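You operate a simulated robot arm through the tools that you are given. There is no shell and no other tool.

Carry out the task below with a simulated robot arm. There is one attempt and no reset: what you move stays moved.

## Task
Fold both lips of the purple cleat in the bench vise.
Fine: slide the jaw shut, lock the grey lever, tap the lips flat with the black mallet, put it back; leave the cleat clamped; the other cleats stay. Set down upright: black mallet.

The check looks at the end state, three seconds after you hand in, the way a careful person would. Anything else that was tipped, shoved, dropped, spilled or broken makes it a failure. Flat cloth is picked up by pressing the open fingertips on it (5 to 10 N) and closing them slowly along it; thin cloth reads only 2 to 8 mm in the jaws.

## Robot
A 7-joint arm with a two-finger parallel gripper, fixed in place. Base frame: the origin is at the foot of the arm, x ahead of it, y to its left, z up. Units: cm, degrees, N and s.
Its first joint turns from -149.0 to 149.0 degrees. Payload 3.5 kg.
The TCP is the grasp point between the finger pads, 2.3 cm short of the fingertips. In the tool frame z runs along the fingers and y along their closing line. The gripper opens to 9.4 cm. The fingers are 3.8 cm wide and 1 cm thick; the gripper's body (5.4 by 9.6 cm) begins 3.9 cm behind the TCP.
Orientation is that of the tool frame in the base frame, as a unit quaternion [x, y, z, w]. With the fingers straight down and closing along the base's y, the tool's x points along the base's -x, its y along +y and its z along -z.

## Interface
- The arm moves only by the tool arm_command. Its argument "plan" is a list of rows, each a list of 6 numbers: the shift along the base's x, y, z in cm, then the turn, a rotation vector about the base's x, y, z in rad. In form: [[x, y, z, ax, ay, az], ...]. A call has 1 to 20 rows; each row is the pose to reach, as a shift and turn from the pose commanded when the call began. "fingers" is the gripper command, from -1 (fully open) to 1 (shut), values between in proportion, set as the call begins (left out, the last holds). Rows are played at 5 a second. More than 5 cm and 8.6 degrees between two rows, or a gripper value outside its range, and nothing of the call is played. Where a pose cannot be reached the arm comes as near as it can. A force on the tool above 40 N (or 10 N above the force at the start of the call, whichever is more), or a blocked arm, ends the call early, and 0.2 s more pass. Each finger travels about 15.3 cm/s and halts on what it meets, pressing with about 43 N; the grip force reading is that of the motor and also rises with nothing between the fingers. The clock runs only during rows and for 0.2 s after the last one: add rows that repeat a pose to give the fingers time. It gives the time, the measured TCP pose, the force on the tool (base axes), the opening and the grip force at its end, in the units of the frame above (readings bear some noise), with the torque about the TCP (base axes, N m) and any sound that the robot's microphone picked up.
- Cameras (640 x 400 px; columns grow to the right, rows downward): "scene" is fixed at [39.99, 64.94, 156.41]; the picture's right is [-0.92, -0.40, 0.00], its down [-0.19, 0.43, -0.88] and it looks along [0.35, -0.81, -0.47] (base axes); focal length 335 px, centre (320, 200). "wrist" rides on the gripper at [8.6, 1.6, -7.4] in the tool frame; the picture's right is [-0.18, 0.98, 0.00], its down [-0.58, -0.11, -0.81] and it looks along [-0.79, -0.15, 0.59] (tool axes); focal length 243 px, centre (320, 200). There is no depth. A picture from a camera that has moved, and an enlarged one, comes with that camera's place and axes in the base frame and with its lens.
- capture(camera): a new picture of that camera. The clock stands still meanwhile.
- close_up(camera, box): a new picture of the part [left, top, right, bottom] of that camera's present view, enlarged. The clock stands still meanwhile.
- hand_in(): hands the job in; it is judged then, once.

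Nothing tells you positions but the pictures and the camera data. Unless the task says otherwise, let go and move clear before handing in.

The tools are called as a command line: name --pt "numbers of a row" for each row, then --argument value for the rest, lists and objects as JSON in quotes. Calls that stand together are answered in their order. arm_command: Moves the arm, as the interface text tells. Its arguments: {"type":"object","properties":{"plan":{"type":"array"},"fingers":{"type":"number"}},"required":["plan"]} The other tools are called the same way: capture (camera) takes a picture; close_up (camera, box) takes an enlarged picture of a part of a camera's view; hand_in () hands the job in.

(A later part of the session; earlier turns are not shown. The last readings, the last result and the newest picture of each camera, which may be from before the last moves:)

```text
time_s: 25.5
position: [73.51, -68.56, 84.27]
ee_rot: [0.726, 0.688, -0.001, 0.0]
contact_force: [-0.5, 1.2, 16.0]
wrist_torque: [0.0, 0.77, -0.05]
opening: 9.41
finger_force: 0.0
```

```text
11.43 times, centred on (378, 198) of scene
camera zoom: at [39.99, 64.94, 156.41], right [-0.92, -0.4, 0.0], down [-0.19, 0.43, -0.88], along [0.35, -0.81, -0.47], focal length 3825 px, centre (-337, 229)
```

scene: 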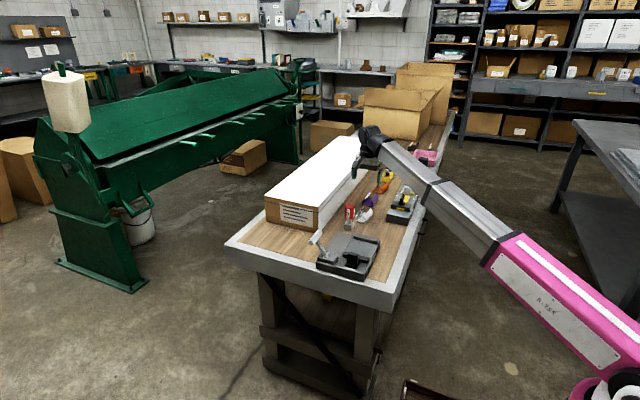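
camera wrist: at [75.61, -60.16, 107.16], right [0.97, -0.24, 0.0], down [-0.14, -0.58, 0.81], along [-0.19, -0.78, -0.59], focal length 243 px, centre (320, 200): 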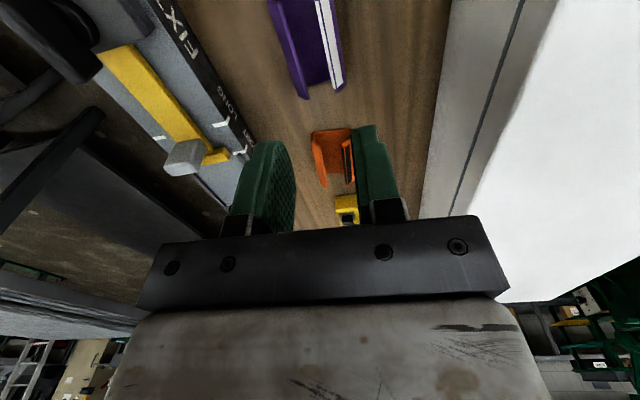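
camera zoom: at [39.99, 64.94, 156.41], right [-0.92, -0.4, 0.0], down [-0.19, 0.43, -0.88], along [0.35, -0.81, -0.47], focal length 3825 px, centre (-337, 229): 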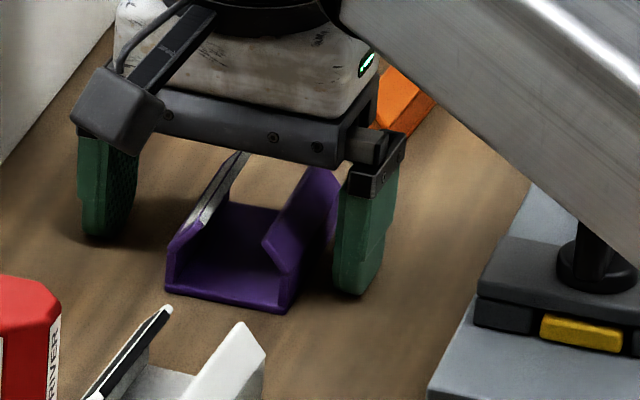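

The table is at z≈82.0. I'll back up 0.2 cm, close fully, then lift slowly.

arm_command --pt "0 0 0.25 0 0 0" --pt "0 0 0.25 0 0 0" --pt "0 0 0.25 0 0 0"

arm_command --pt "0 0 0 0 0 0" --pt "0 0 0 0 0 0" --pt "0 0 0 0 0 0" --pt "0 0 0 0 0 0" --pt "0 0 0 0 0 0" --fingers 1

arm_command --pt "0 0 0.3 0 0 0" --pt "0 0 0.6 0 0 0" --pt "0 0 1 0 0 0" --pt "0 0 1.5 0 0 0" --pt "0 0 2 0 0 0" --pt "0 0 3 0 0 0" --pt "0 0 4 0 0 0" --pt "0 0 4 0 0 0"

capture --camera "wrist"

close_up --camera "scene" --box '[355, 180, 400, 215]'

```text
time_s: 26.3
position: [73.51, -68.8, 84.43]
ee_rot: [0.726, 0.688, 0.0, 0.001]
contact_force: [-0.2, 0.4, 0.9]
wrist_torque: [0.03, 0.02, 0.01]
opening: 9.4
finger_force: 0.0
```

```text
time_s: 27.5
position: [73.38, -68.85, 84.41]
ee_rot: [0.726, 0.688, 0.0, 0.001]
contact_force: [0.3, 0.6, -0.3]
wrist_torque: [-0.02, -0.02, -0.01]
opening: 4.99
finger_force: 43.1
```

```text
time_s: 29.3
position: [73.43, -68.69, 88.62]
ee_rot: [0.725, 0.688, 0.0, -0.001]
contact_force: [-0.1, -0.1, -0.1]
wrist_torque: [0.01, 0.01, 0.01]
opening: 5.0
finger_force: 42.9
```

```text
taken
camera wrist: at [75.61, -60.3, 95.98], right [0.97, -0.24, 0.0], down [-0.14, -0.58, 0.81], along [-0.19, -0.78, -0.59], focal length 243 px, centre (320, 200)
```

wrist: 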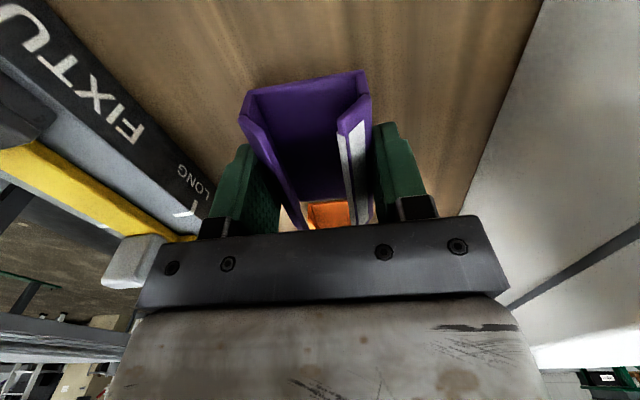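

```text
11.43 times, centred on (378, 198) of scene
camera zoom: at [39.99, 64.94, 156.41], right [-0.92, -0.4, 0.0], down [-0.19, 0.43, -0.88], along [0.35, -0.81, -0.47], focal length 3825 px, centre (-337, 229)
```

zoom: 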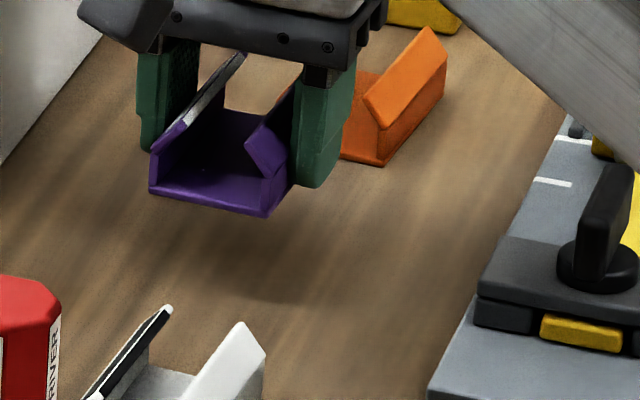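

The cleat is held firmly, with its bottom 2.4 cm below the TCP. I'm lifting it and carrying it over the vise while turning +93°.

arm_command --pt "0 0 3 0 0 0" --pt "0 0 6 0 0 0" --pt "0 0 9 0 0 0" --pt "0 0 11.4 0 0 0" --pt "0 0 11.4 0 0 0"

arm_command --pt "-0.5 2.34 0 0 0 0.0957" --pt "-1 4.68 0 0 0 0.1913" --pt "-1.5 7.02 0 0 0 0.287" --pt "-2 9.36 0 0 0 0.3826" --pt "-2.5 11.7 0 0 0 0.4783" --pt "-3 14.04 0 0 0 0.574" --pt "-3.5 16.38 0 0 0 0.6696" --pt "-4 18.72 0 0 0 0.7653" --pt "-4.5 21.06 0 0 0 0.8609" --pt "-5 23.4 0 0 0 0.9566" --pt "-5.5 25.74 0 0 0 1.0522" --pt "-6 28.08 0 0 0 1.1479" --pt "-6.5 30.42 0 0 0 1.2436" --pt "-7 32.76 0 0 0 1.3392" --pt "-7.5 35.1 0 0 0 1.4349" --pt "-8 37.44 0 0 0 1.5305" --pt "-8.4 39.8 0 0 0 1.626" --pt "-8.4 39.8 0 0 0 1.626"

capture --camera "wrist"

close_up --camera "scene" --box '[300, 210, 400, 285]'

```text
time_s: 30.5
position: [73.57, -68.8, 99.8]
ee_rot: [0.726, 0.688, 0.001, 0.0]
contact_force: [-0.2, -0.4, -1.5]
wrist_torque: [-0.03, 0.0, 0.0]
opening: 4.95
finger_force: 43.1
```

```text
time_s: 34.3
position: [64.98, -28.69, 99.84]
ee_rot: [-0.001, 1.0, 0.001, -0.002]
contact_force: [0.2, 0.3, -1.0]
wrist_torque: [0.01, 0.03, -0.01]
opening: 5.04
finger_force: 43.0
```

```text
taken
camera wrist: at [56.46, -27.31, 107.28], right [0.18, 0.98, 0.0], down [0.58, -0.11, 0.81], along [0.79, -0.15, -0.59], focal length 243 px, centre (320, 200)
```

wrist: 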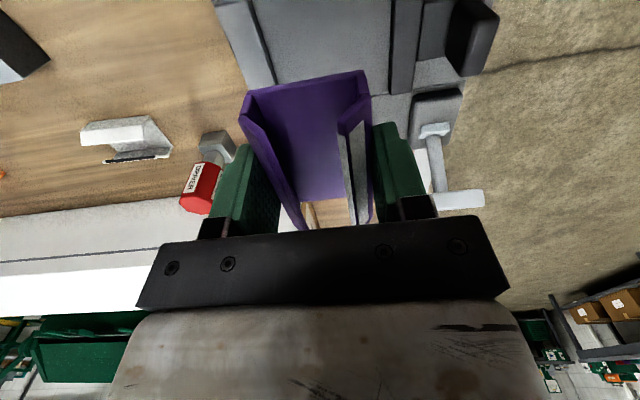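

```text
5.33 times, centred on (350, 248) of scene
camera zoom: at [39.99, 64.94, 156.41], right [-0.92, -0.4, 0.0], down [-0.19, 0.43, -0.88], along [0.35, -0.81, -0.47], focal length 1785 px, centre (160, -53)
```

zoom: 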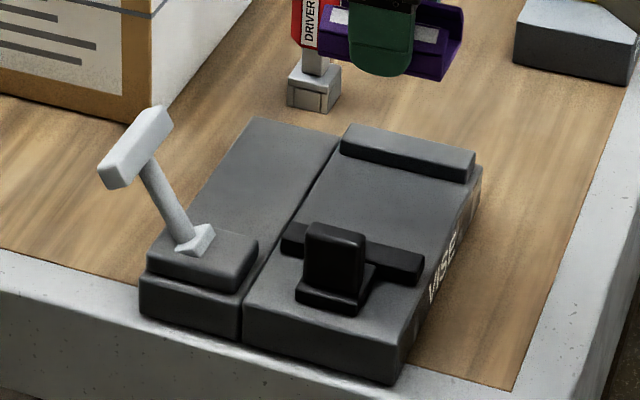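

Over the vise and aligned with it. I'm descending to just above the plate and checking the clearance.

arm_command --pt "0 0 -2 0 0 0" --pt "0 0 -4 0 0 0" --pt "0 0 -6 0 0 0" --pt "0 0 -8 0 0 0" --pt "0 -0.1 -9.5 0 0 0" --pt "0 -0.1 -10.5 0 0 0" --pt "0 -0.1 -10.5 0 0 0"

capture --camera "wrist"

close_up --camera "scene" --box '[310, 220, 390, 280]'

```text
time_s: 35.9
position: [65.3, -29.1, 89.37]
ee_rot: [0.0, 1.0, 0.0, 0.0]
contact_force: [0.5, 0.2, 0.1]
wrist_torque: [0.0, 0.01, 0.0]
opening: 4.99
finger_force: 42.4
```

```text
taken
camera wrist: at [56.64, -27.59, 96.75], right [0.18, 0.98, 0.0], down [0.58, -0.11, 0.81], along [0.79, -0.15, -0.59], focal length 243 px, centre (320, 200)
```

wrist: 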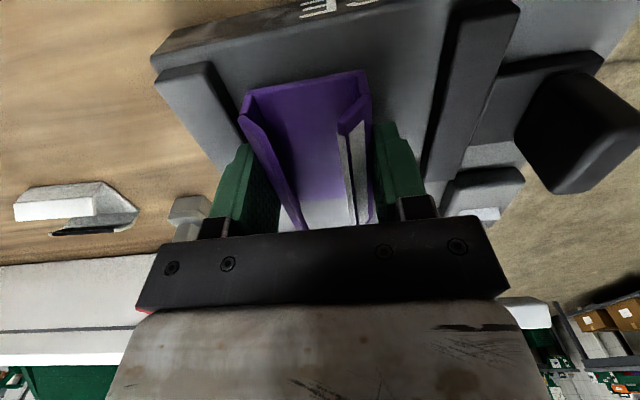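

```text
6.67 times, centred on (350, 250) of scene
camera zoom: at [39.99, 64.94, 156.41], right [-0.92, -0.4, 0.0], down [-0.19, 0.43, -0.88], along [0.35, -0.81, -0.47], focal length 2231 px, centre (120, -133)
```

zoom: 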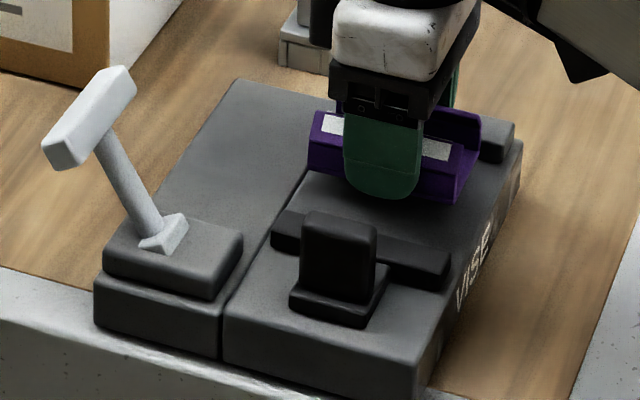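

Clearances look good on both sides. I'm lowering gently until the cleat touches the plate.

arm_command --pt "0 0 -0.3 0 0 0" --pt "0 0 -0.6 0 0 0" --pt "0 0 -0.9 0 0 0" --pt "0 0 -1.2 0 0 0" --pt "0 0 -1.2 0 0 0"

arm_command --pt "0 0 -0.1 0 0 0" --pt "0 0 -0.2 0 0 0" --pt "0 0 -0.3 0 0 0" --pt "0 0 -0.3 0 0 0"

```text
time_s: 37.1
position: [65.08, -29.01, 88.07]
ee_rot: [-0.001, 1.0, 0.0, 0.0]
contact_force: [-0.2, 0.3, -0.7]
wrist_torque: [0.02, -0.02, 0.01]
opening: 4.97
finger_force: 43.1
```

```text
time_s: 38.1
position: [65.06, -29.08, 87.81]
ee_rot: [-0.001, 1.0, -0.002, 0.0]
contact_force: [-0.6, -5.6, 34.9]
wrist_torque: [-0.02, 0.21, -0.01]
opening: 5.0
finger_force: 42.5
```

Seated on the plate at z≈85.4. I'll open only a little, because the fixed bar is close, then rise.

arm_command --pt "0 0 0.15 0 0 0" --pt "0 0 0.15 0 0 0" --pt "0 0 0.15 0 0 0" --pt "0 0 0.15 0 0 0" --fingers -0.22

capture --camera "wrist"

arm_command --pt "0 0 0.5 0 0 0" --pt "0 0 1 0 0 0" --pt "0 0 2 0 0 0" --pt "0 0 4 0 0 0" --pt "0 0 6 0 0 0" --pt "0 0 8 0 0 0" --pt "0 0 10 0 0 0" --pt "0 0 10 0 0 0"

capture --camera "wrist"

close_up --camera "scene" --box '[310, 220, 390, 280]'

```text
time_s: 39.1
position: [65.01, -28.85, 87.92]
ee_rot: [0.0, 1.0, 0.0, 0.0]
contact_force: [0.3, 0.8, 0.6]
wrist_torque: [0.02, 0.02, 0.0]
opening: 5.74
finger_force: 0.1
```

```text
taken
camera wrist: at [56.52, -27.49, 95.35], right [0.18, 0.98, 0.0], down [0.58, -0.11, 0.81], along [0.79, -0.15, -0.59], focal length 243 px, centre (320, 200)
```

wrist: 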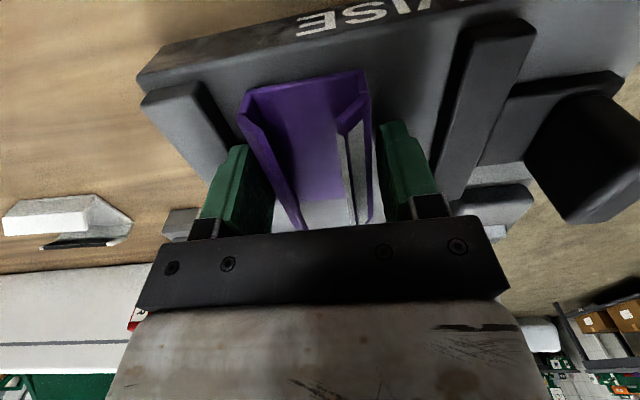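

```text
time_s: 40.9
position: [65.07, -28.87, 97.93]
ee_rot: [-0.001, 1.0, 0.0, -0.001]
contact_force: [0.5, -0.5, 1.1]
wrist_torque: [-0.01, -0.03, 0.02]
opening: 5.74
finger_force: 0.2
```

```text
taken
camera wrist: at [56.45, -27.39, 105.45], right [0.18, 0.98, 0.0], down [0.58, -0.11, 0.81], along [0.79, -0.15, -0.59], focal length 243 px, centre (320, 200)
```

wrist: 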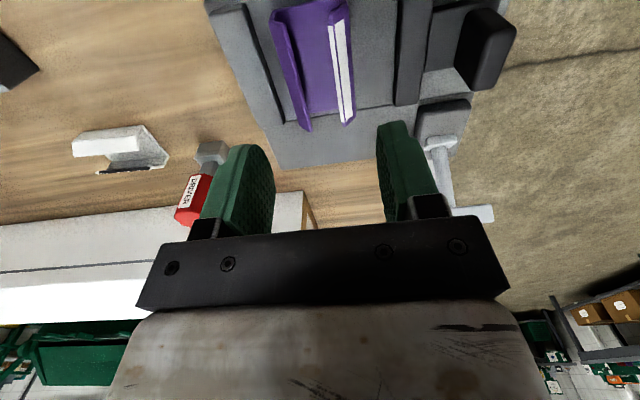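

```text
6.67 times, centred on (350, 250) of scene
camera zoom: at [39.99, 64.94, 156.41], right [-0.92, -0.4, 0.0], down [-0.19, 0.43, -0.88], along [0.35, -0.81, -0.47], focal length 2231 px, centre (120, -133)
```

zoom: 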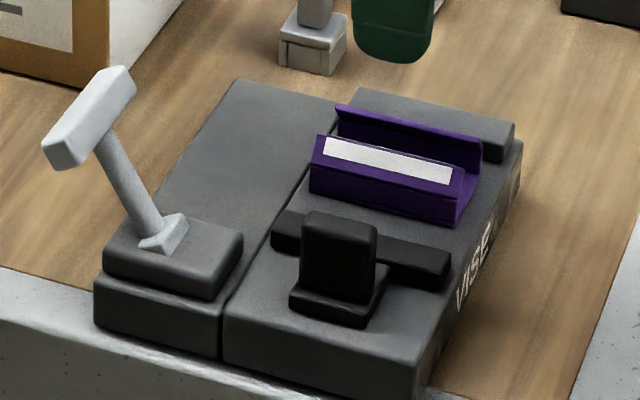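

The cleat sits square between the jaws. Next I close the fingers, go behind the black jaw handle (front face at y≈-19.2, top z≈90) and push it toward -y.

arm_command --pt "0 3 0 0 0 0" --pt "0 6 0 0 0 0" --pt "0 9 0 0 0 0" --pt "0 12 0 0 0 0" --pt "0 13.4 0 0 0 0" --pt "0 13.4 -3 0 0 0" --pt "0 13.4 -6 0 0 0" --pt "0 13.4 -8 0 0 0" --pt "0 13.4 -9 0 0 0" --pt "0 13.4 -9 0 0 0" --fingers 1

capture --camera "wrist"

close_up --camera "scene" --box '[310, 220, 390, 280]'

```text
time_s: 43.1
position: [65.18, -15.68, 88.92]
ee_rot: [-0.001, 1.0, 0.0, 0.0]
contact_force: [0.4, 0.6, -0.1]
wrist_torque: [0.01, 0.03, -0.03]
opening: 0.03
finger_force: 42.3
```

```text
taken
camera wrist: at [56.58, -14.17, 96.37], right [0.18, 0.98, 0.0], down [0.58, -0.11, 0.81], along [0.79, -0.15, -0.59], focal length 243 px, centre (320, 200)
```

wrist: 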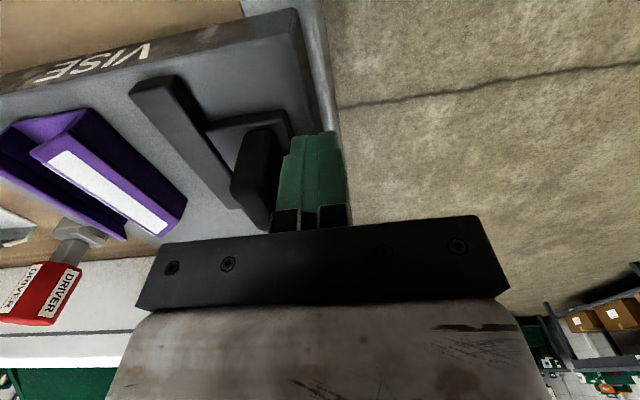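

```text
6.67 times, centred on (350, 250) of scene
camera zoom: at [39.99, 64.94, 156.41], right [-0.92, -0.4, 0.0], down [-0.19, 0.43, -0.88], along [0.35, -0.81, -0.47], focal length 2231 px, centre (120, -133)
```

zoom: 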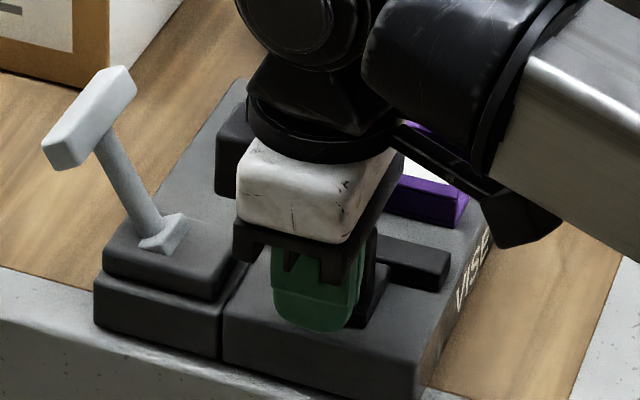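

Well placed behind the handle. Pushing it -y in small steps.

arm_command --pt "-0.4 -0.5 0 0 0 0" --pt "-0.4 -1 0 0 0 0" --pt "-0.4 -1.5 0 0 0 0" --pt "-0.4 -2 0 0 0 0" --pt "-0.4 -2.4 0 0 0 0" --pt "-0.4 -2.8 0 0 0 0" --pt "-0.4 -3.2 0 0 0 0" --pt "-0.4 -3.6 0 0 0 0" --pt "-0.4 -4 0 0 0 0" --pt "-0.4 -4.4 0 0 0 0" --pt "-0.4 -4.4 0 0 0 0"

capture --camera "wrist"

```text
time_s: 45.5
position: [64.66, -20.04, 88.99]
ee_rot: [-0.002, 1.0, 0.0, 0.0]
contact_force: [0.0, 0.6, -0.9]
wrist_torque: [-0.01, 0.0, -0.03]
opening: 0.0
finger_force: 42.8
```

```text
taken
camera wrist: at [56.09, -18.53, 96.41], right [0.18, 0.98, 0.0], down [0.58, -0.11, 0.81], along [0.79, -0.15, -0.59], focal length 243 px, centre (320, 200)
```

wrist: 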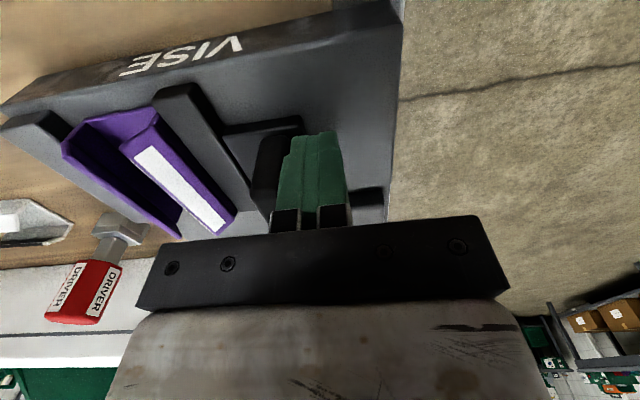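

The jaw slides easily and has nearly reached the cleat. I'll continue until resistance builds.

arm_command --pt "0 -0.2 0 0 0 0" --pt "0 -0.4 0 0 0 0" --pt "0 -0.6 0 0 0 0" --pt "0 -0.8 0 0 0 0" --pt "0 -1.0 0 0 0 0" --pt "0 -1.2 0 0 0 0" --pt "0 -1.4 0 0 0 0" --pt "0 -1.6 0 0 0 0" --pt "0 -1.8 0 0 0 0" --pt "0 -2.0 0 0 0 0" --pt "0 -2.2 0 0 0 0" --pt "0 -2.4 0 0 0 0" --pt "0 -2.6 0 0 0 0" --pt "0 -2.8 0 0 0 0" --pt "0 -3.0 0 0 0 0" --pt "0 -3.2 0 0 0 0" --pt "0 -3.4 0 0 0 0"

capture --camera "wrist"

close_up --camera "scene" --box '[310, 220, 390, 280]'

```text
time_s: 47.4
position: [64.72, -21.06, 88.92]
ee_rot: [-0.004, 1.0, 0.007, 0.0]
contact_force: [4.1, 18.4, -1.7]
wrist_torque: [-0.2, 0.06, -0.07]
opening: 0.01
finger_force: 42.3
stopped in row 9: the force on the tool passed its limit at 44 N (the readings are from after the stop); the commanded pose is now the measured one
```

```text
taken
camera wrist: at [56.04, -19.77, 96.42], right [0.18, 0.98, 0.01], down [0.58, -0.11, 0.8], along [0.79, -0.14, -0.59], focal length 243 px, centre (320, 200)
```

wrist: 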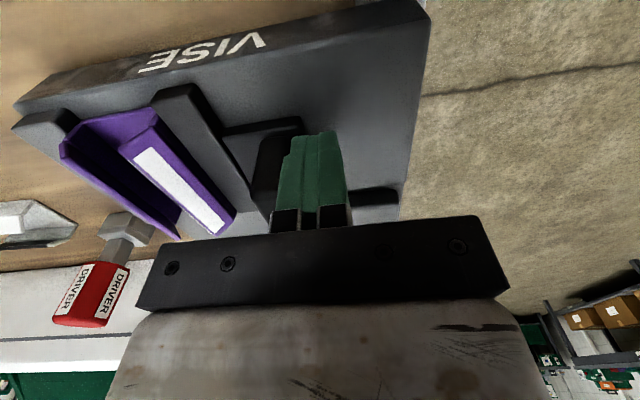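

```text
6.67 times, centred on (350, 250) of scene
camera zoom: at [39.99, 64.94, 156.41], right [-0.92, -0.4, 0.0], down [-0.19, 0.43, -0.88], along [0.35, -0.81, -0.47], focal length 2231 px, centre (120, -133)
```

zoom: 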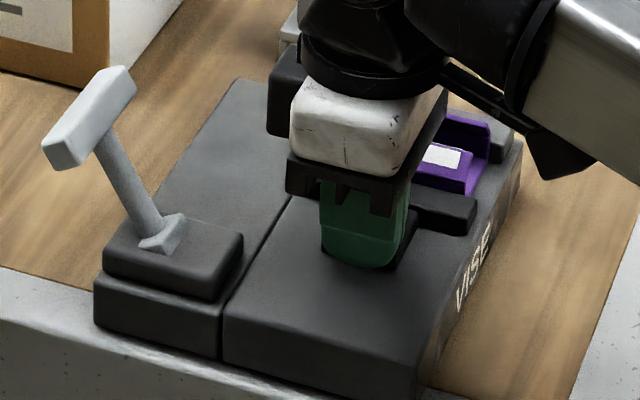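

The push stopped at about 44 N. I'll back off and look at whether both walls touch the jaws.

arm_command --pt "0 1 0 0 0 0" --pt "0 2 1 0 0 0" --pt "0 4 4 0 0 0" --pt "0 6 8 0 0 0" --pt "0 9 10 0 0 0" --pt "0 12 10 0 0 0" --pt "0 12 10 0 0 0"

close_up --camera "scene" --box '[315, 220, 385, 270]'

capture --camera "wrist"

```text
time_s: 49.0
position: [64.45, -9.44, 98.94]
ee_rot: [-0.003, 1.0, 0.004, -0.001]
contact_force: [-0.1, -0.5, 0.5]
wrist_torque: [-0.02, -0.02, 0.01]
opening: 0.0
finger_force: 42.5
```

```text
8.00 times, centred on (350, 245) of scene
camera zoom: at [39.99, 64.94, 156.41], right [-0.92, -0.4, 0.0], down [-0.19, 0.43, -0.88], along [0.35, -0.81, -0.47], focal length 2678 px, centre (80, -160)
```

zoom: 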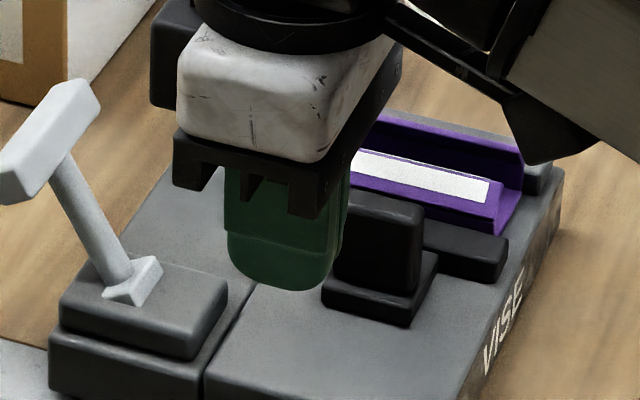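

```text
taken
camera wrist: at [55.97, -7.94, 106.42], right [0.18, 0.98, 0.01], down [0.58, -0.11, 0.8], along [0.79, -0.14, -0.59], focal length 243 px, centre (320, 200)
```

wrist: 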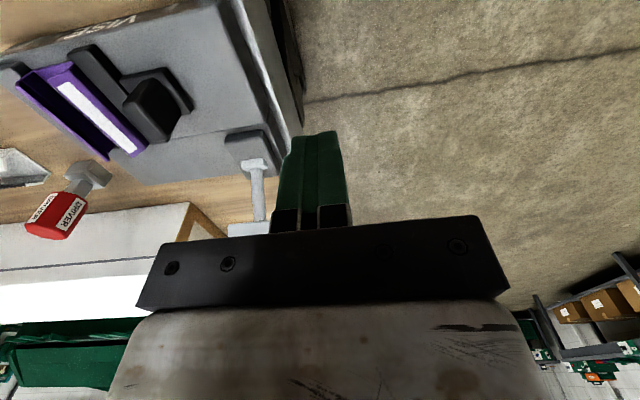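

close_up --camera "wrist" --box '[0, 0, 320, 200]'

close_up --camera "wrist" --box '[0, 30, 200, 170]'

```text
2.00 times, centred on (160, 100) of wrist
camera zoom: at [55.97, -7.94, 106.42], right [0.18, 0.98, 0.01], down [0.58, -0.11, 0.8], along [0.79, -0.14, -0.59], focal length 485 px, centre (640, 400)
```

zoom: 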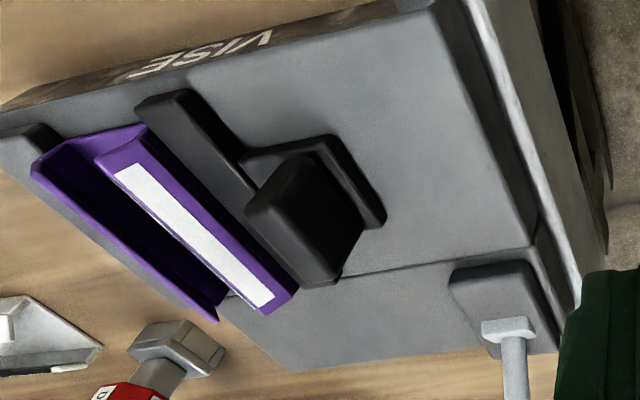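

```text
2.86 times, centred on (100, 100) of wrist
camera zoom: at [55.97, -7.94, 106.42], right [0.18, 0.98, 0.01], down [0.58, -0.11, 0.8], along [0.79, -0.14, -0.59], focal length 693 px, centre (949, 486)
```

zoom: 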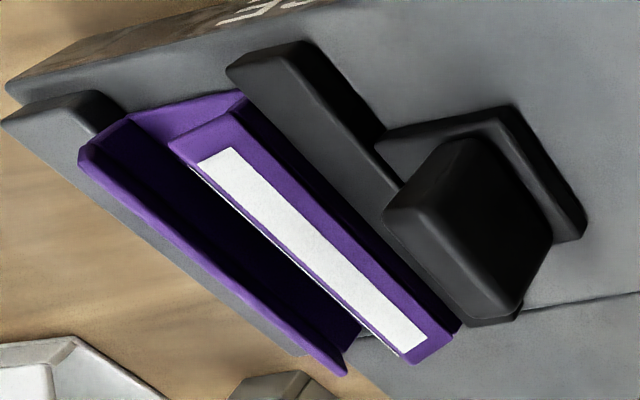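

The cleat is clamped between the fixed bar and the jaw. Next is the grey lever: its T-bar is near (77.3,-19,93.5), leaning toward +x from a pivot near (73,-19.2,88). I'll go above the T-bar for a closer look.

arm_command --pt "2 -1.5 1 0.008 0 0" --pt "5 -4 2 0.008 0 0" --pt "8 -6 2 0.008 0 0" --pt "11 -8 2 0.008 0 0" --pt "12 -9.6 2 0.008 0 0" --pt "12 -9.6 1 0.008 0 0" --pt "12 -9.6 1 0.008 0 0"

capture --camera "wrist"

close_up --camera "scene" --box '[300, 215, 370, 265]'

```text
time_s: 50.6
position: [76.57, -18.97, 99.93]
ee_rot: [-0.002, 1.0, 0.008, -0.001]
contact_force: [-0.2, -0.4, 0.7]
wrist_torque: [-0.02, 0.0, 0.02]
opening: 0.0
finger_force: 42.0
```

```text
taken
camera wrist: at [67.97, -17.65, 107.39], right [0.18, 0.98, 0.02], down [0.58, -0.12, 0.8], along [0.79, -0.14, -0.59], focal length 243 px, centre (320, 200)
```

wrist: 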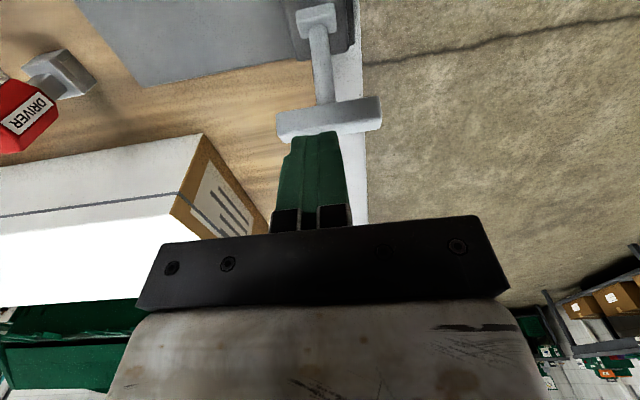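

```text
8.00 times, centred on (335, 240) of scene
camera zoom: at [39.99, 64.94, 156.41], right [-0.92, -0.4, 0.0], down [-0.19, 0.43, -0.88], along [0.35, -0.81, -0.47], focal length 2678 px, centre (200, -120)
```

zoom: 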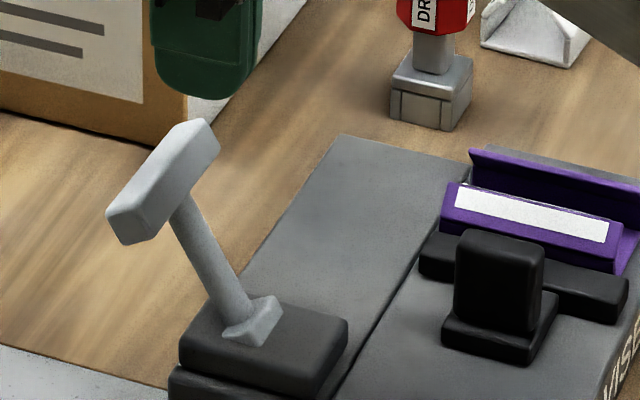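

The lever's T-bar centre is about (77.8,-18.8,93.3), at 55° elevation about its pivot. I'll gently press down on the T-bar and see whether it moves.

arm_command --pt "1.8 0.2 -1 -0.016 0 0" --pt "1.8 0.2 -2 -0.016 0 0" --pt "1.8 0.2 -3 -0.016 0 0" --pt "1.9 0.2 -3.4 -0.016 0 0" --pt "2.1 0.2 -3.8 -0.016 0 0" --pt "2.3 0.2 -4.2 -0.016 0 0" --pt "2.5 0.2 -4.6 -0.016 0 0" --pt "2.7 0.2 -5.0 -0.016 0 0" --pt "2.7 0.2 -5.0 -0.016 0 0"

capture --camera "wrist"

close_up --camera "scene" --box '[300, 215, 370, 265]'

```text
time_s: 51.9
position: [78.55, -18.8, 96.36]
ee_rot: [-0.003, 1.0, -0.001, -0.001]
contact_force: [-7.5, 1.0, 15.7]
wrist_torque: [0.05, 0.26, 0.02]
opening: 0.0
finger_force: 41.7
stopped in row 6: the force on the tool passed its limit at 50 N (the readings are from after the stop); the commanded pose is now the measured one
```

```text
taken
camera wrist: at [70.06, -17.28, 103.78], right [0.18, 0.98, 0.0], down [0.58, -0.11, 0.81], along [0.79, -0.15, -0.59], focal length 243 px, centre (320, 200)
```

wrist: 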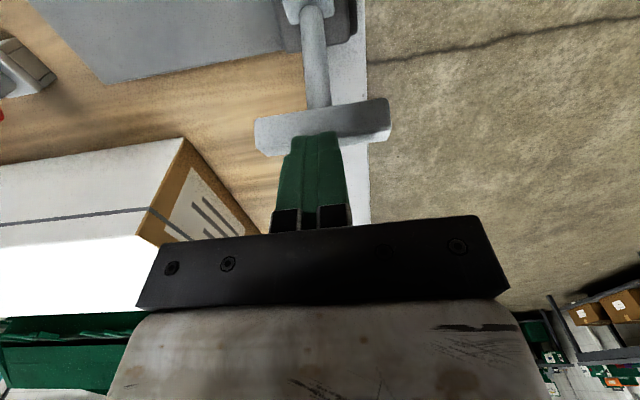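

```text
8.00 times, centred on (335, 240) of scene
camera zoom: at [39.99, 64.94, 156.41], right [-0.92, -0.4, 0.0], down [-0.19, 0.43, -0.88], along [0.35, -0.81, -0.47], focal length 2678 px, centre (200, -120)
```

zoom: 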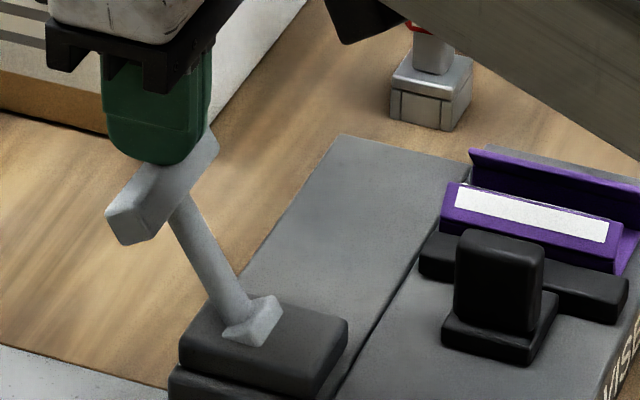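

The lever did not move under 50 N, so its lock direction must be the other way, over toward the jaws (-x). I'll go to the outer side of the T-bar and push it toward -x.

arm_command --pt "0 0 2 0 0 0" --pt "2 0 3 0 0 0" --pt "4.5 0 3 0 0 0" --pt "4.5 0 1 0 0 0" --pt "4.5 0 -1.5 0 0 0" --pt "4.5 0 -1.5 0 0 0"

capture --camera "wrist"

close_up --camera "scene" --box '[300, 215, 370, 265]'

```text
time_s: 53.3
position: [83.19, -18.77, 94.75]
ee_rot: [-0.002, 1.0, -0.001, 0.0]
contact_force: [0.8, 0.3, 0.2]
wrist_torque: [-0.03, 0.03, 0.0]
opening: 0.02
finger_force: 42.1
```

```text
taken
camera wrist: at [74.63, -17.33, 102.12], right [0.18, 0.98, 0.0], down [0.58, -0.11, 0.81], along [0.79, -0.15, -0.59], focal length 243 px, centre (320, 200)
```

wrist: 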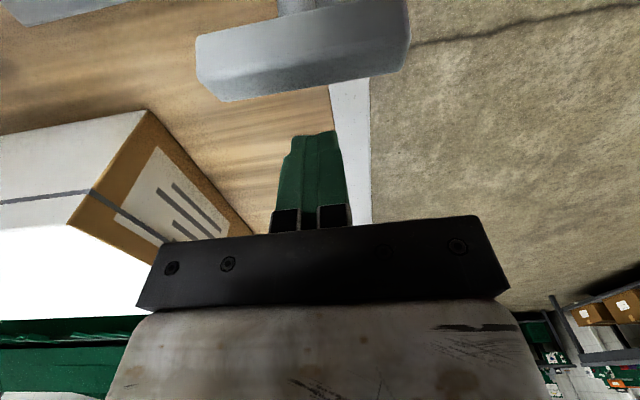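

```text
8.00 times, centred on (335, 240) of scene
camera zoom: at [39.99, 64.94, 156.41], right [-0.92, -0.4, 0.0], down [-0.19, 0.43, -0.88], along [0.35, -0.81, -0.47], focal length 2678 px, centre (200, -120)
```

zoom: 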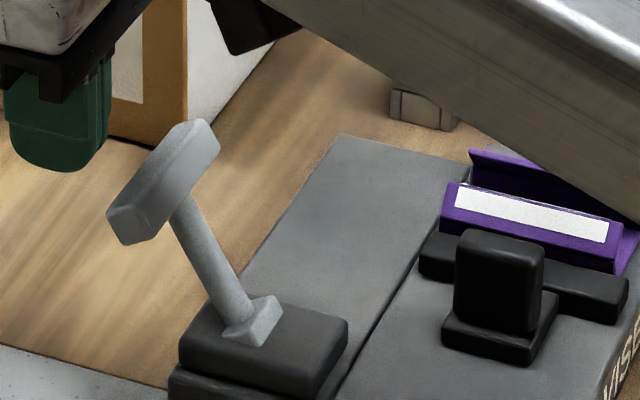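

Pushing the T-bar toward -x in small steps.

arm_command --pt "-1 0 0 0 0 0" --pt "-2 0 0 0 0 0" --pt "-2.5 0 0 0 0 0" --pt "-3 0 0 0 0 0" --pt "-3.4 0 0 0 0 0" --pt "-3.8 0 0 0 0 0" --pt "-4.2 0 0 0 0 0" --pt "-4.6 0 0 0 0 0" --pt "-5 0 0 0 0 0" --pt "-5.4 0 0 0 0 0" --pt "-5.8 0 0 0 0 0" --pt "-5.8 0 0 0 0 0"

close_up --camera "scene" --box '[300, 215, 370, 265]'

capture --camera "wrist"

```text
time_s: 55.8
position: [77.66, -18.83, 94.89]
ee_rot: [-0.003, 1.0, -0.002, 0.001]
contact_force: [1.1, 1.7, 11.0]
wrist_torque: [0.04, 0.18, -0.04]
opening: 0.0
finger_force: 42.5
stopped in row 12: the force on the tool passed its limit at 42 N (the readings are from after the stop); the commanded pose is now the measured one
```

```text
8.00 times, centred on (335, 240) of scene
camera zoom: at [39.99, 64.94, 156.41], right [-0.92, -0.4, 0.0], down [-0.19, 0.43, -0.88], along [0.35, -0.81, -0.47], focal length 2678 px, centre (200, -120)
```

zoom: 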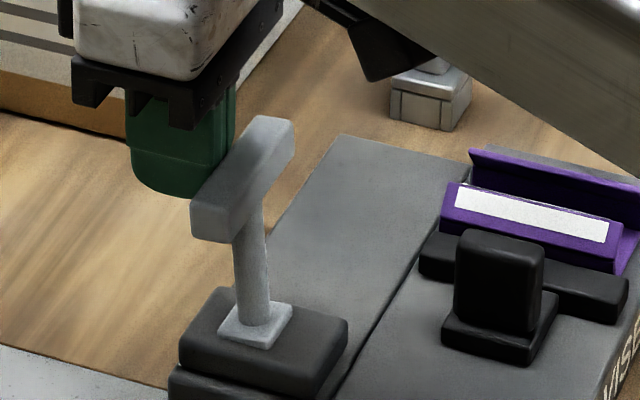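

```text
taken
camera wrist: at [68.99, -17.32, 102.36], right [0.18, 0.98, 0.0], down [0.58, -0.11, 0.81], along [0.79, -0.14, -0.59], focal length 243 px, centre (320, 200)
```

wrist: 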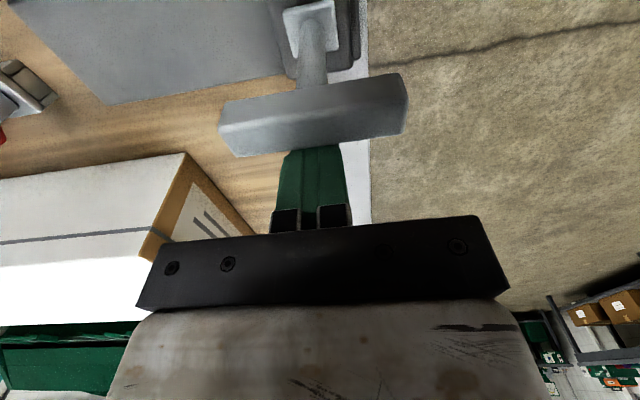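

The lever swings toward -x and is now nearly vertical. I'll back off slightly, go lower for a better push point, and continue.

arm_command --pt "0.8 0 0 0 0 0" --pt "0.8 0 -1 0 0 0" --pt "0.8 0 -2 0 0 0" --pt "0.4 0 -2 0 0 0" --pt "0 0 -2 0 0 0" --pt "-0.4 0 -2 0 0 0" --pt "-0.8 0 -2 0 0 0" --pt "-1.2 0 -2 0 0 0" --pt "-1.6 0 -2 0 0 0" --pt "-2 0 -2 0 0 0" --pt "-2.4 0 -2 0 0 0" --pt "-2.8 0 -2 0 0 0" --pt "-3.2 0 -2 0 0 0" --pt "-3.2 0 -2 0 0 0"

close_up --camera "scene" --box '[300, 215, 370, 265]'

capture --camera "wrist"

```text
time_s: 58.8
position: [74.34, -18.83, 92.91]
ee_rot: [-0.003, 1.0, -0.001, 0.0]
contact_force: [0.5, 0.2, -0.4]
wrist_torque: [0.0, 0.0, -0.01]
opening: 0.0
finger_force: 42.7
```

```text
8.00 times, centred on (335, 240) of scene
camera zoom: at [39.99, 64.94, 156.41], right [-0.92, -0.4, 0.0], down [-0.19, 0.43, -0.88], along [0.35, -0.81, -0.47], focal length 2678 px, centre (200, -120)
```

zoom: 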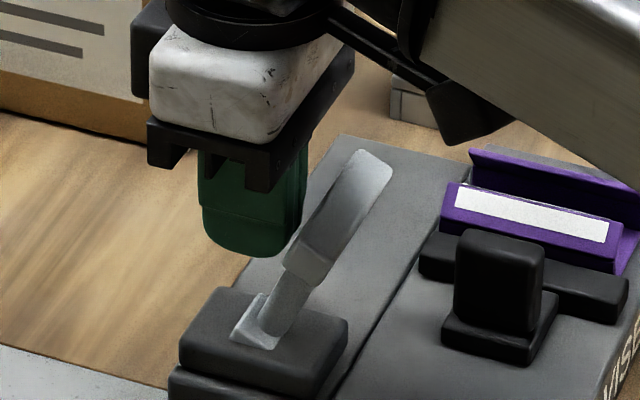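

```text
taken
camera wrist: at [65.8, -17.39, 100.29], right [0.18, 0.98, 0.0], down [0.58, -0.11, 0.81], along [0.79, -0.15, -0.59], focal length 243 px, centre (320, 200)
```

wrist: 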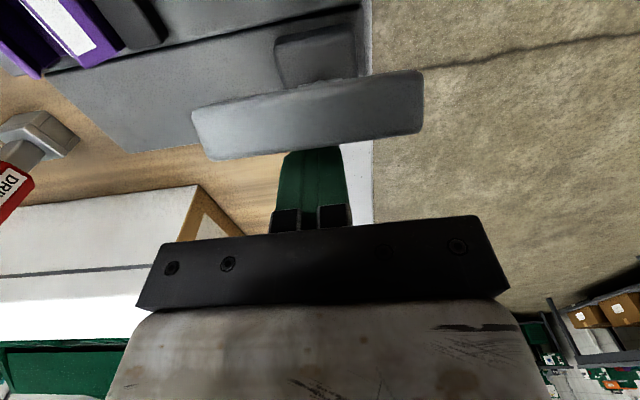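

The lever is past vertical and leaning toward the jaws. I'll continue to its end.

arm_command --pt "-0.4 0 0 0 0 0" --pt "-0.8 0 0 0 0 0" --pt "-1.2 0 0 0 0 0" --pt "-1.6 0 0 0 0 0" --pt "-2 0 0 0 0 0" --pt "-2.4 0 0 0 0 0" --pt "-2.8 0 0 0 0 0" --pt "-3.2 0 0 0 0 0" --pt "-3.6 0 0 0 0 0" --pt "-3.6 0 0 0 0 0"

close_up --camera "scene" --box '[300, 215, 370, 265]'

capture --camera "wrist"

```text
time_s: 59.7
position: [73.68, -18.81, 92.99]
ee_rot: [-0.003, 1.0, -0.001, 0.007]
contact_force: [8.4, 1.1, 4.3]
wrist_torque: [-0.01, -0.13, -0.12]
opening: 0.0
finger_force: 42.5
stopped in row 4: the force on the tool passed its limit at 44 N (the readings are from after the stop); the commanded pose is now the measured one
```

```text
8.00 times, centred on (335, 240) of scene
camera zoom: at [39.99, 64.94, 156.41], right [-0.92, -0.4, 0.0], down [-0.19, 0.43, -0.88], along [0.35, -0.81, -0.47], focal length 2678 px, centre (200, -120)
```

zoom: 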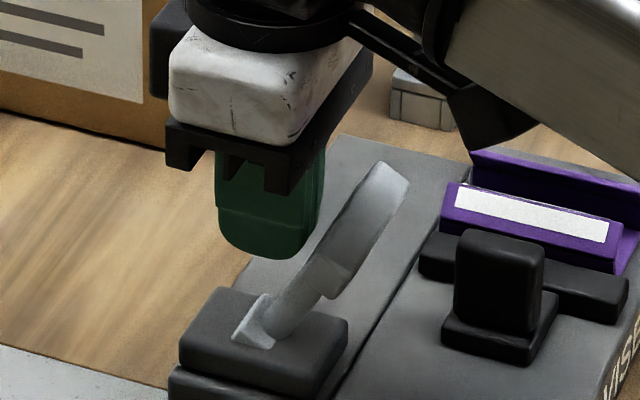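

```text
taken
camera wrist: at [64.96, -17.36, 100.32], right [0.18, 0.98, 0.0], down [0.57, -0.1, 0.81], along [0.8, -0.15, -0.58], focal length 243 px, centre (320, 200)
```

wrist: 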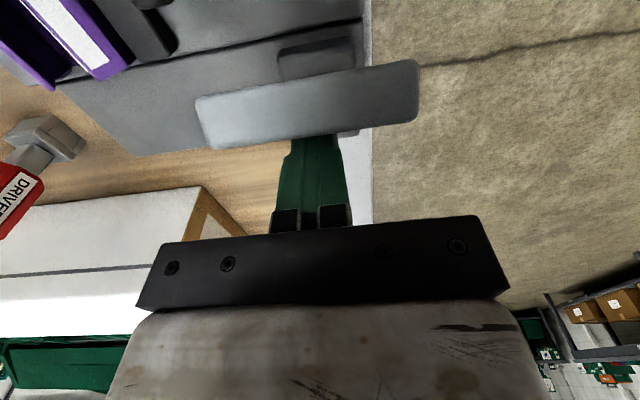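

The T-bar is now at about (69.5,-18.7,93.2), mirroring its original lean, so it is probably at its lock stop. I'll press on it from above to confirm.

arm_command --pt "0.5 0 1 0 -0.014 0" --pt "0.5 0 4 0 -0.014 0" --pt "0 0 6.5 0 -0.014 0" --pt "-2.5 0 6.5 0 -0.014 0" --pt "-4.8 0 6.5 0 -0.014 0" --pt "-4.8 0 5 0 -0.014 0" --pt "-4.8 0 4.4 0 -0.014 0" --pt "-4.8 0 4.0 0 -0.014 0" --pt "-4.8 0 3.6 0 -0.014 0" --pt "-4.8 0 3.2 0 -0.014 0" --pt "-4.9 0 2.8 0 -0.014 0" --pt "-5 0 2.4 0 -0.014 0" --pt "-5.1 0 2.0 0 -0.014 0"

close_up --camera "scene" --box '[300, 215, 370, 265]'

capture --camera "wrist"

```text
time_s: 62.1
position: [68.71, -18.77, 96.33]
ee_rot: [-0.003, 1.0, -0.001, 0.015]
contact_force: [-2.8, 1.8, 17.2]
wrist_torque: [0.06, -0.16, 0.0]
opening: 0.01
finger_force: 42.5
stopped in row 11: the force on the tool passed its limit at 50 N (the readings are from after the stop); the commanded pose is now the measured one
```

```text
8.00 times, centred on (335, 240) of scene
camera zoom: at [39.99, 64.94, 156.41], right [-0.92, -0.4, 0.0], down [-0.19, 0.43, -0.88], along [0.35, -0.81, -0.47], focal length 2678 px, centre (200, -120)
```

zoom: 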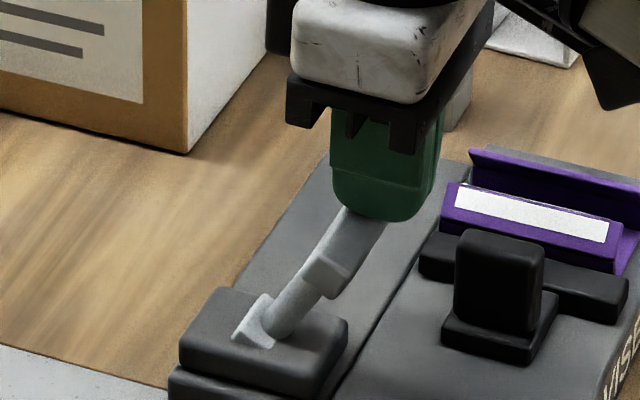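

```text
taken
camera wrist: at [59.91, -17.34, 103.48], right [0.18, 0.98, 0.0], down [0.56, -0.1, 0.82], along [0.81, -0.15, -0.57], focal length 243 px, centre (320, 200)
```

wrist: 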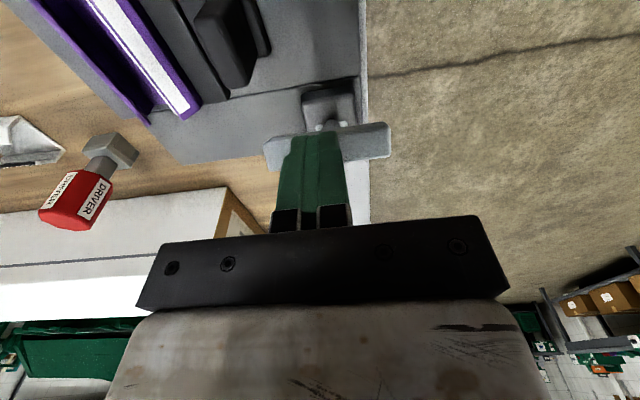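

The lever is rigid at this end too, so it is locked over toward the jaws. Next the mallet: I rise and move toward it, turning the tool -90° so it closes across its handle.

arm_command --pt "0 0 1 0 0.01 0" --pt "0 0 4 0 0.03 0" --pt "0 0 4 0 0.03 0"

arm_command --pt "-0.6 -3 0 0 0 -0.09" --pt "-1.2 -6 0 0 0 -0.18" --pt "-1.8 -9 0 0 0 -0.27" --pt "-2.4 -12 0 0 0 -0.36" --pt "-3 -15 0 0 0 -0.45" --pt "-3.6 -18 0 0 0 -0.54" --pt "-4.2 -21 0 0 0 -0.63" --pt "-4.8 -24 0 0 0 -0.72" --pt "-5.4 -27 0 0 0 -0.81" --pt "-6 -30 0 0 0 -0.9" --pt "-6.6 -33 0 0 0 -0.99" --pt "-7.2 -36 0 0 0 -1.08" --pt "-7.8 -39 1 0 0 -1.17" --pt "-8.4 -42 2 0 0 -1.26" --pt "-9 -45 3 0 0 -1.35" --pt "-9.6 -48 3 0 0 -1.44" --pt "-10.4 -51 3 0 0 -1.53" --pt "-11 -54 3 0 0 -1.571" --pt "-11 -54 3 0 0 -1.571"

capture --camera "wrist"

close_up --camera "scene" --box '[300, 210, 400, 285]'

```text
time_s: 62.9
position: [68.67, -18.98, 100.32]
ee_rot: [-0.002, 1.0, -0.001, 0.0]
contact_force: [-1.1, -0.1, -0.6]
wrist_torque: [0.03, -0.04, -0.02]
opening: 0.0
finger_force: 42.8
```

```text
time_s: 66.9
position: [57.48, -72.92, 103.32]
ee_rot: [0.705, 0.71, -0.001, -0.001]
contact_force: [0.4, -0.7, -0.3]
wrist_torque: [-0.01, 0.01, 0.02]
opening: 0.0
finger_force: 42.3
```

```text
taken
camera wrist: at [59.24, -64.31, 110.74], right [0.98, -0.18, 0.0], down [-0.1, -0.58, 0.81], along [-0.15, -0.79, -0.59], focal length 243 px, centre (320, 200)
```

wrist: 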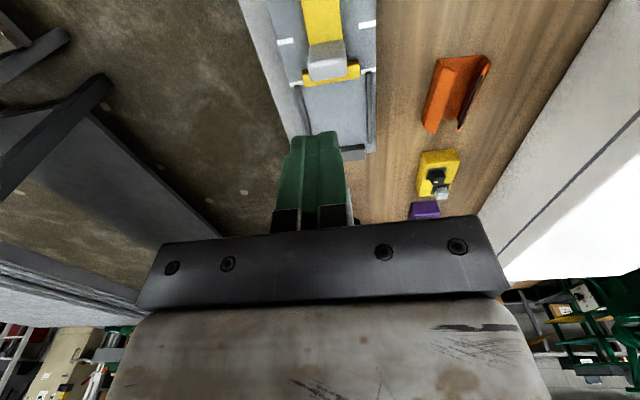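

```text
5.33 times, centred on (350, 248) of scene
camera zoom: at [39.99, 64.94, 156.41], right [-0.92, -0.4, 0.0], down [-0.19, 0.43, -0.88], along [0.35, -0.81, -0.47], focal length 1785 px, centre (160, -53)
```

zoom: 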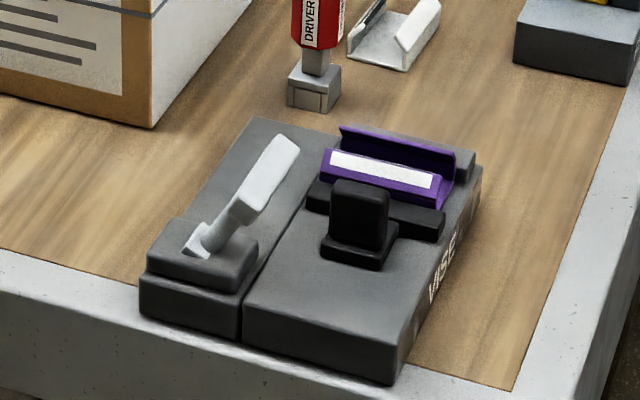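

The vise is in good state, with the lever staying over. I'll open the fingers and move further out to see the mallet between them.

arm_command --pt "0 -3 0 0 0 0" --pt "0 -6 0 0 0 0" --pt "0 -9 0 0 0 0" --pt "0 -12 0 0 0 0" --pt "0 -12 0 0 0 0" --fingers -1

capture --camera "wrist"

close_up --camera "scene" --box '[390, 140, 450, 190]'

```text
time_s: 68.1
position: [57.87, -84.81, 103.18]
ee_rot: [0.705, 0.709, -0.001, 0.0]
contact_force: [-0.4, 0.3, 0.2]
wrist_torque: [0.01, -0.02, 0.01]
opening: 9.4
finger_force: 0.0
```

```text
taken
camera wrist: at [59.46, -76.26, 110.63], right [0.98, -0.18, 0.0], down [-0.1, -0.58, 0.81], along [-0.15, -0.79, -0.59], focal length 243 px, centre (320, 200)
```

wrist: 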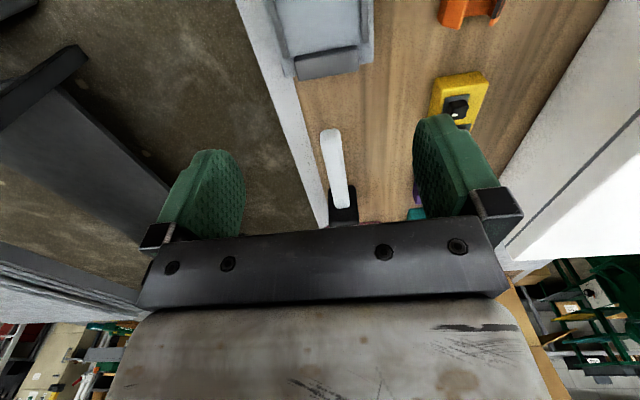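

```text
8.00 times, centred on (420, 165) of scene
camera zoom: at [39.99, 64.94, 156.41], right [-0.92, -0.4, 0.0], down [-0.19, 0.43, -0.88], along [0.35, -0.81, -0.47], focal length 2678 px, centre (-480, 480)
```

zoom: 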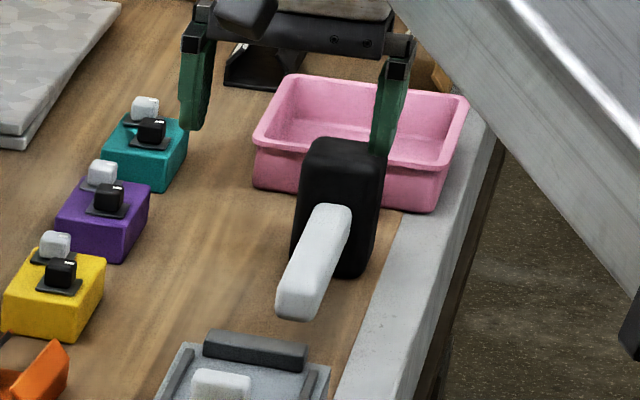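

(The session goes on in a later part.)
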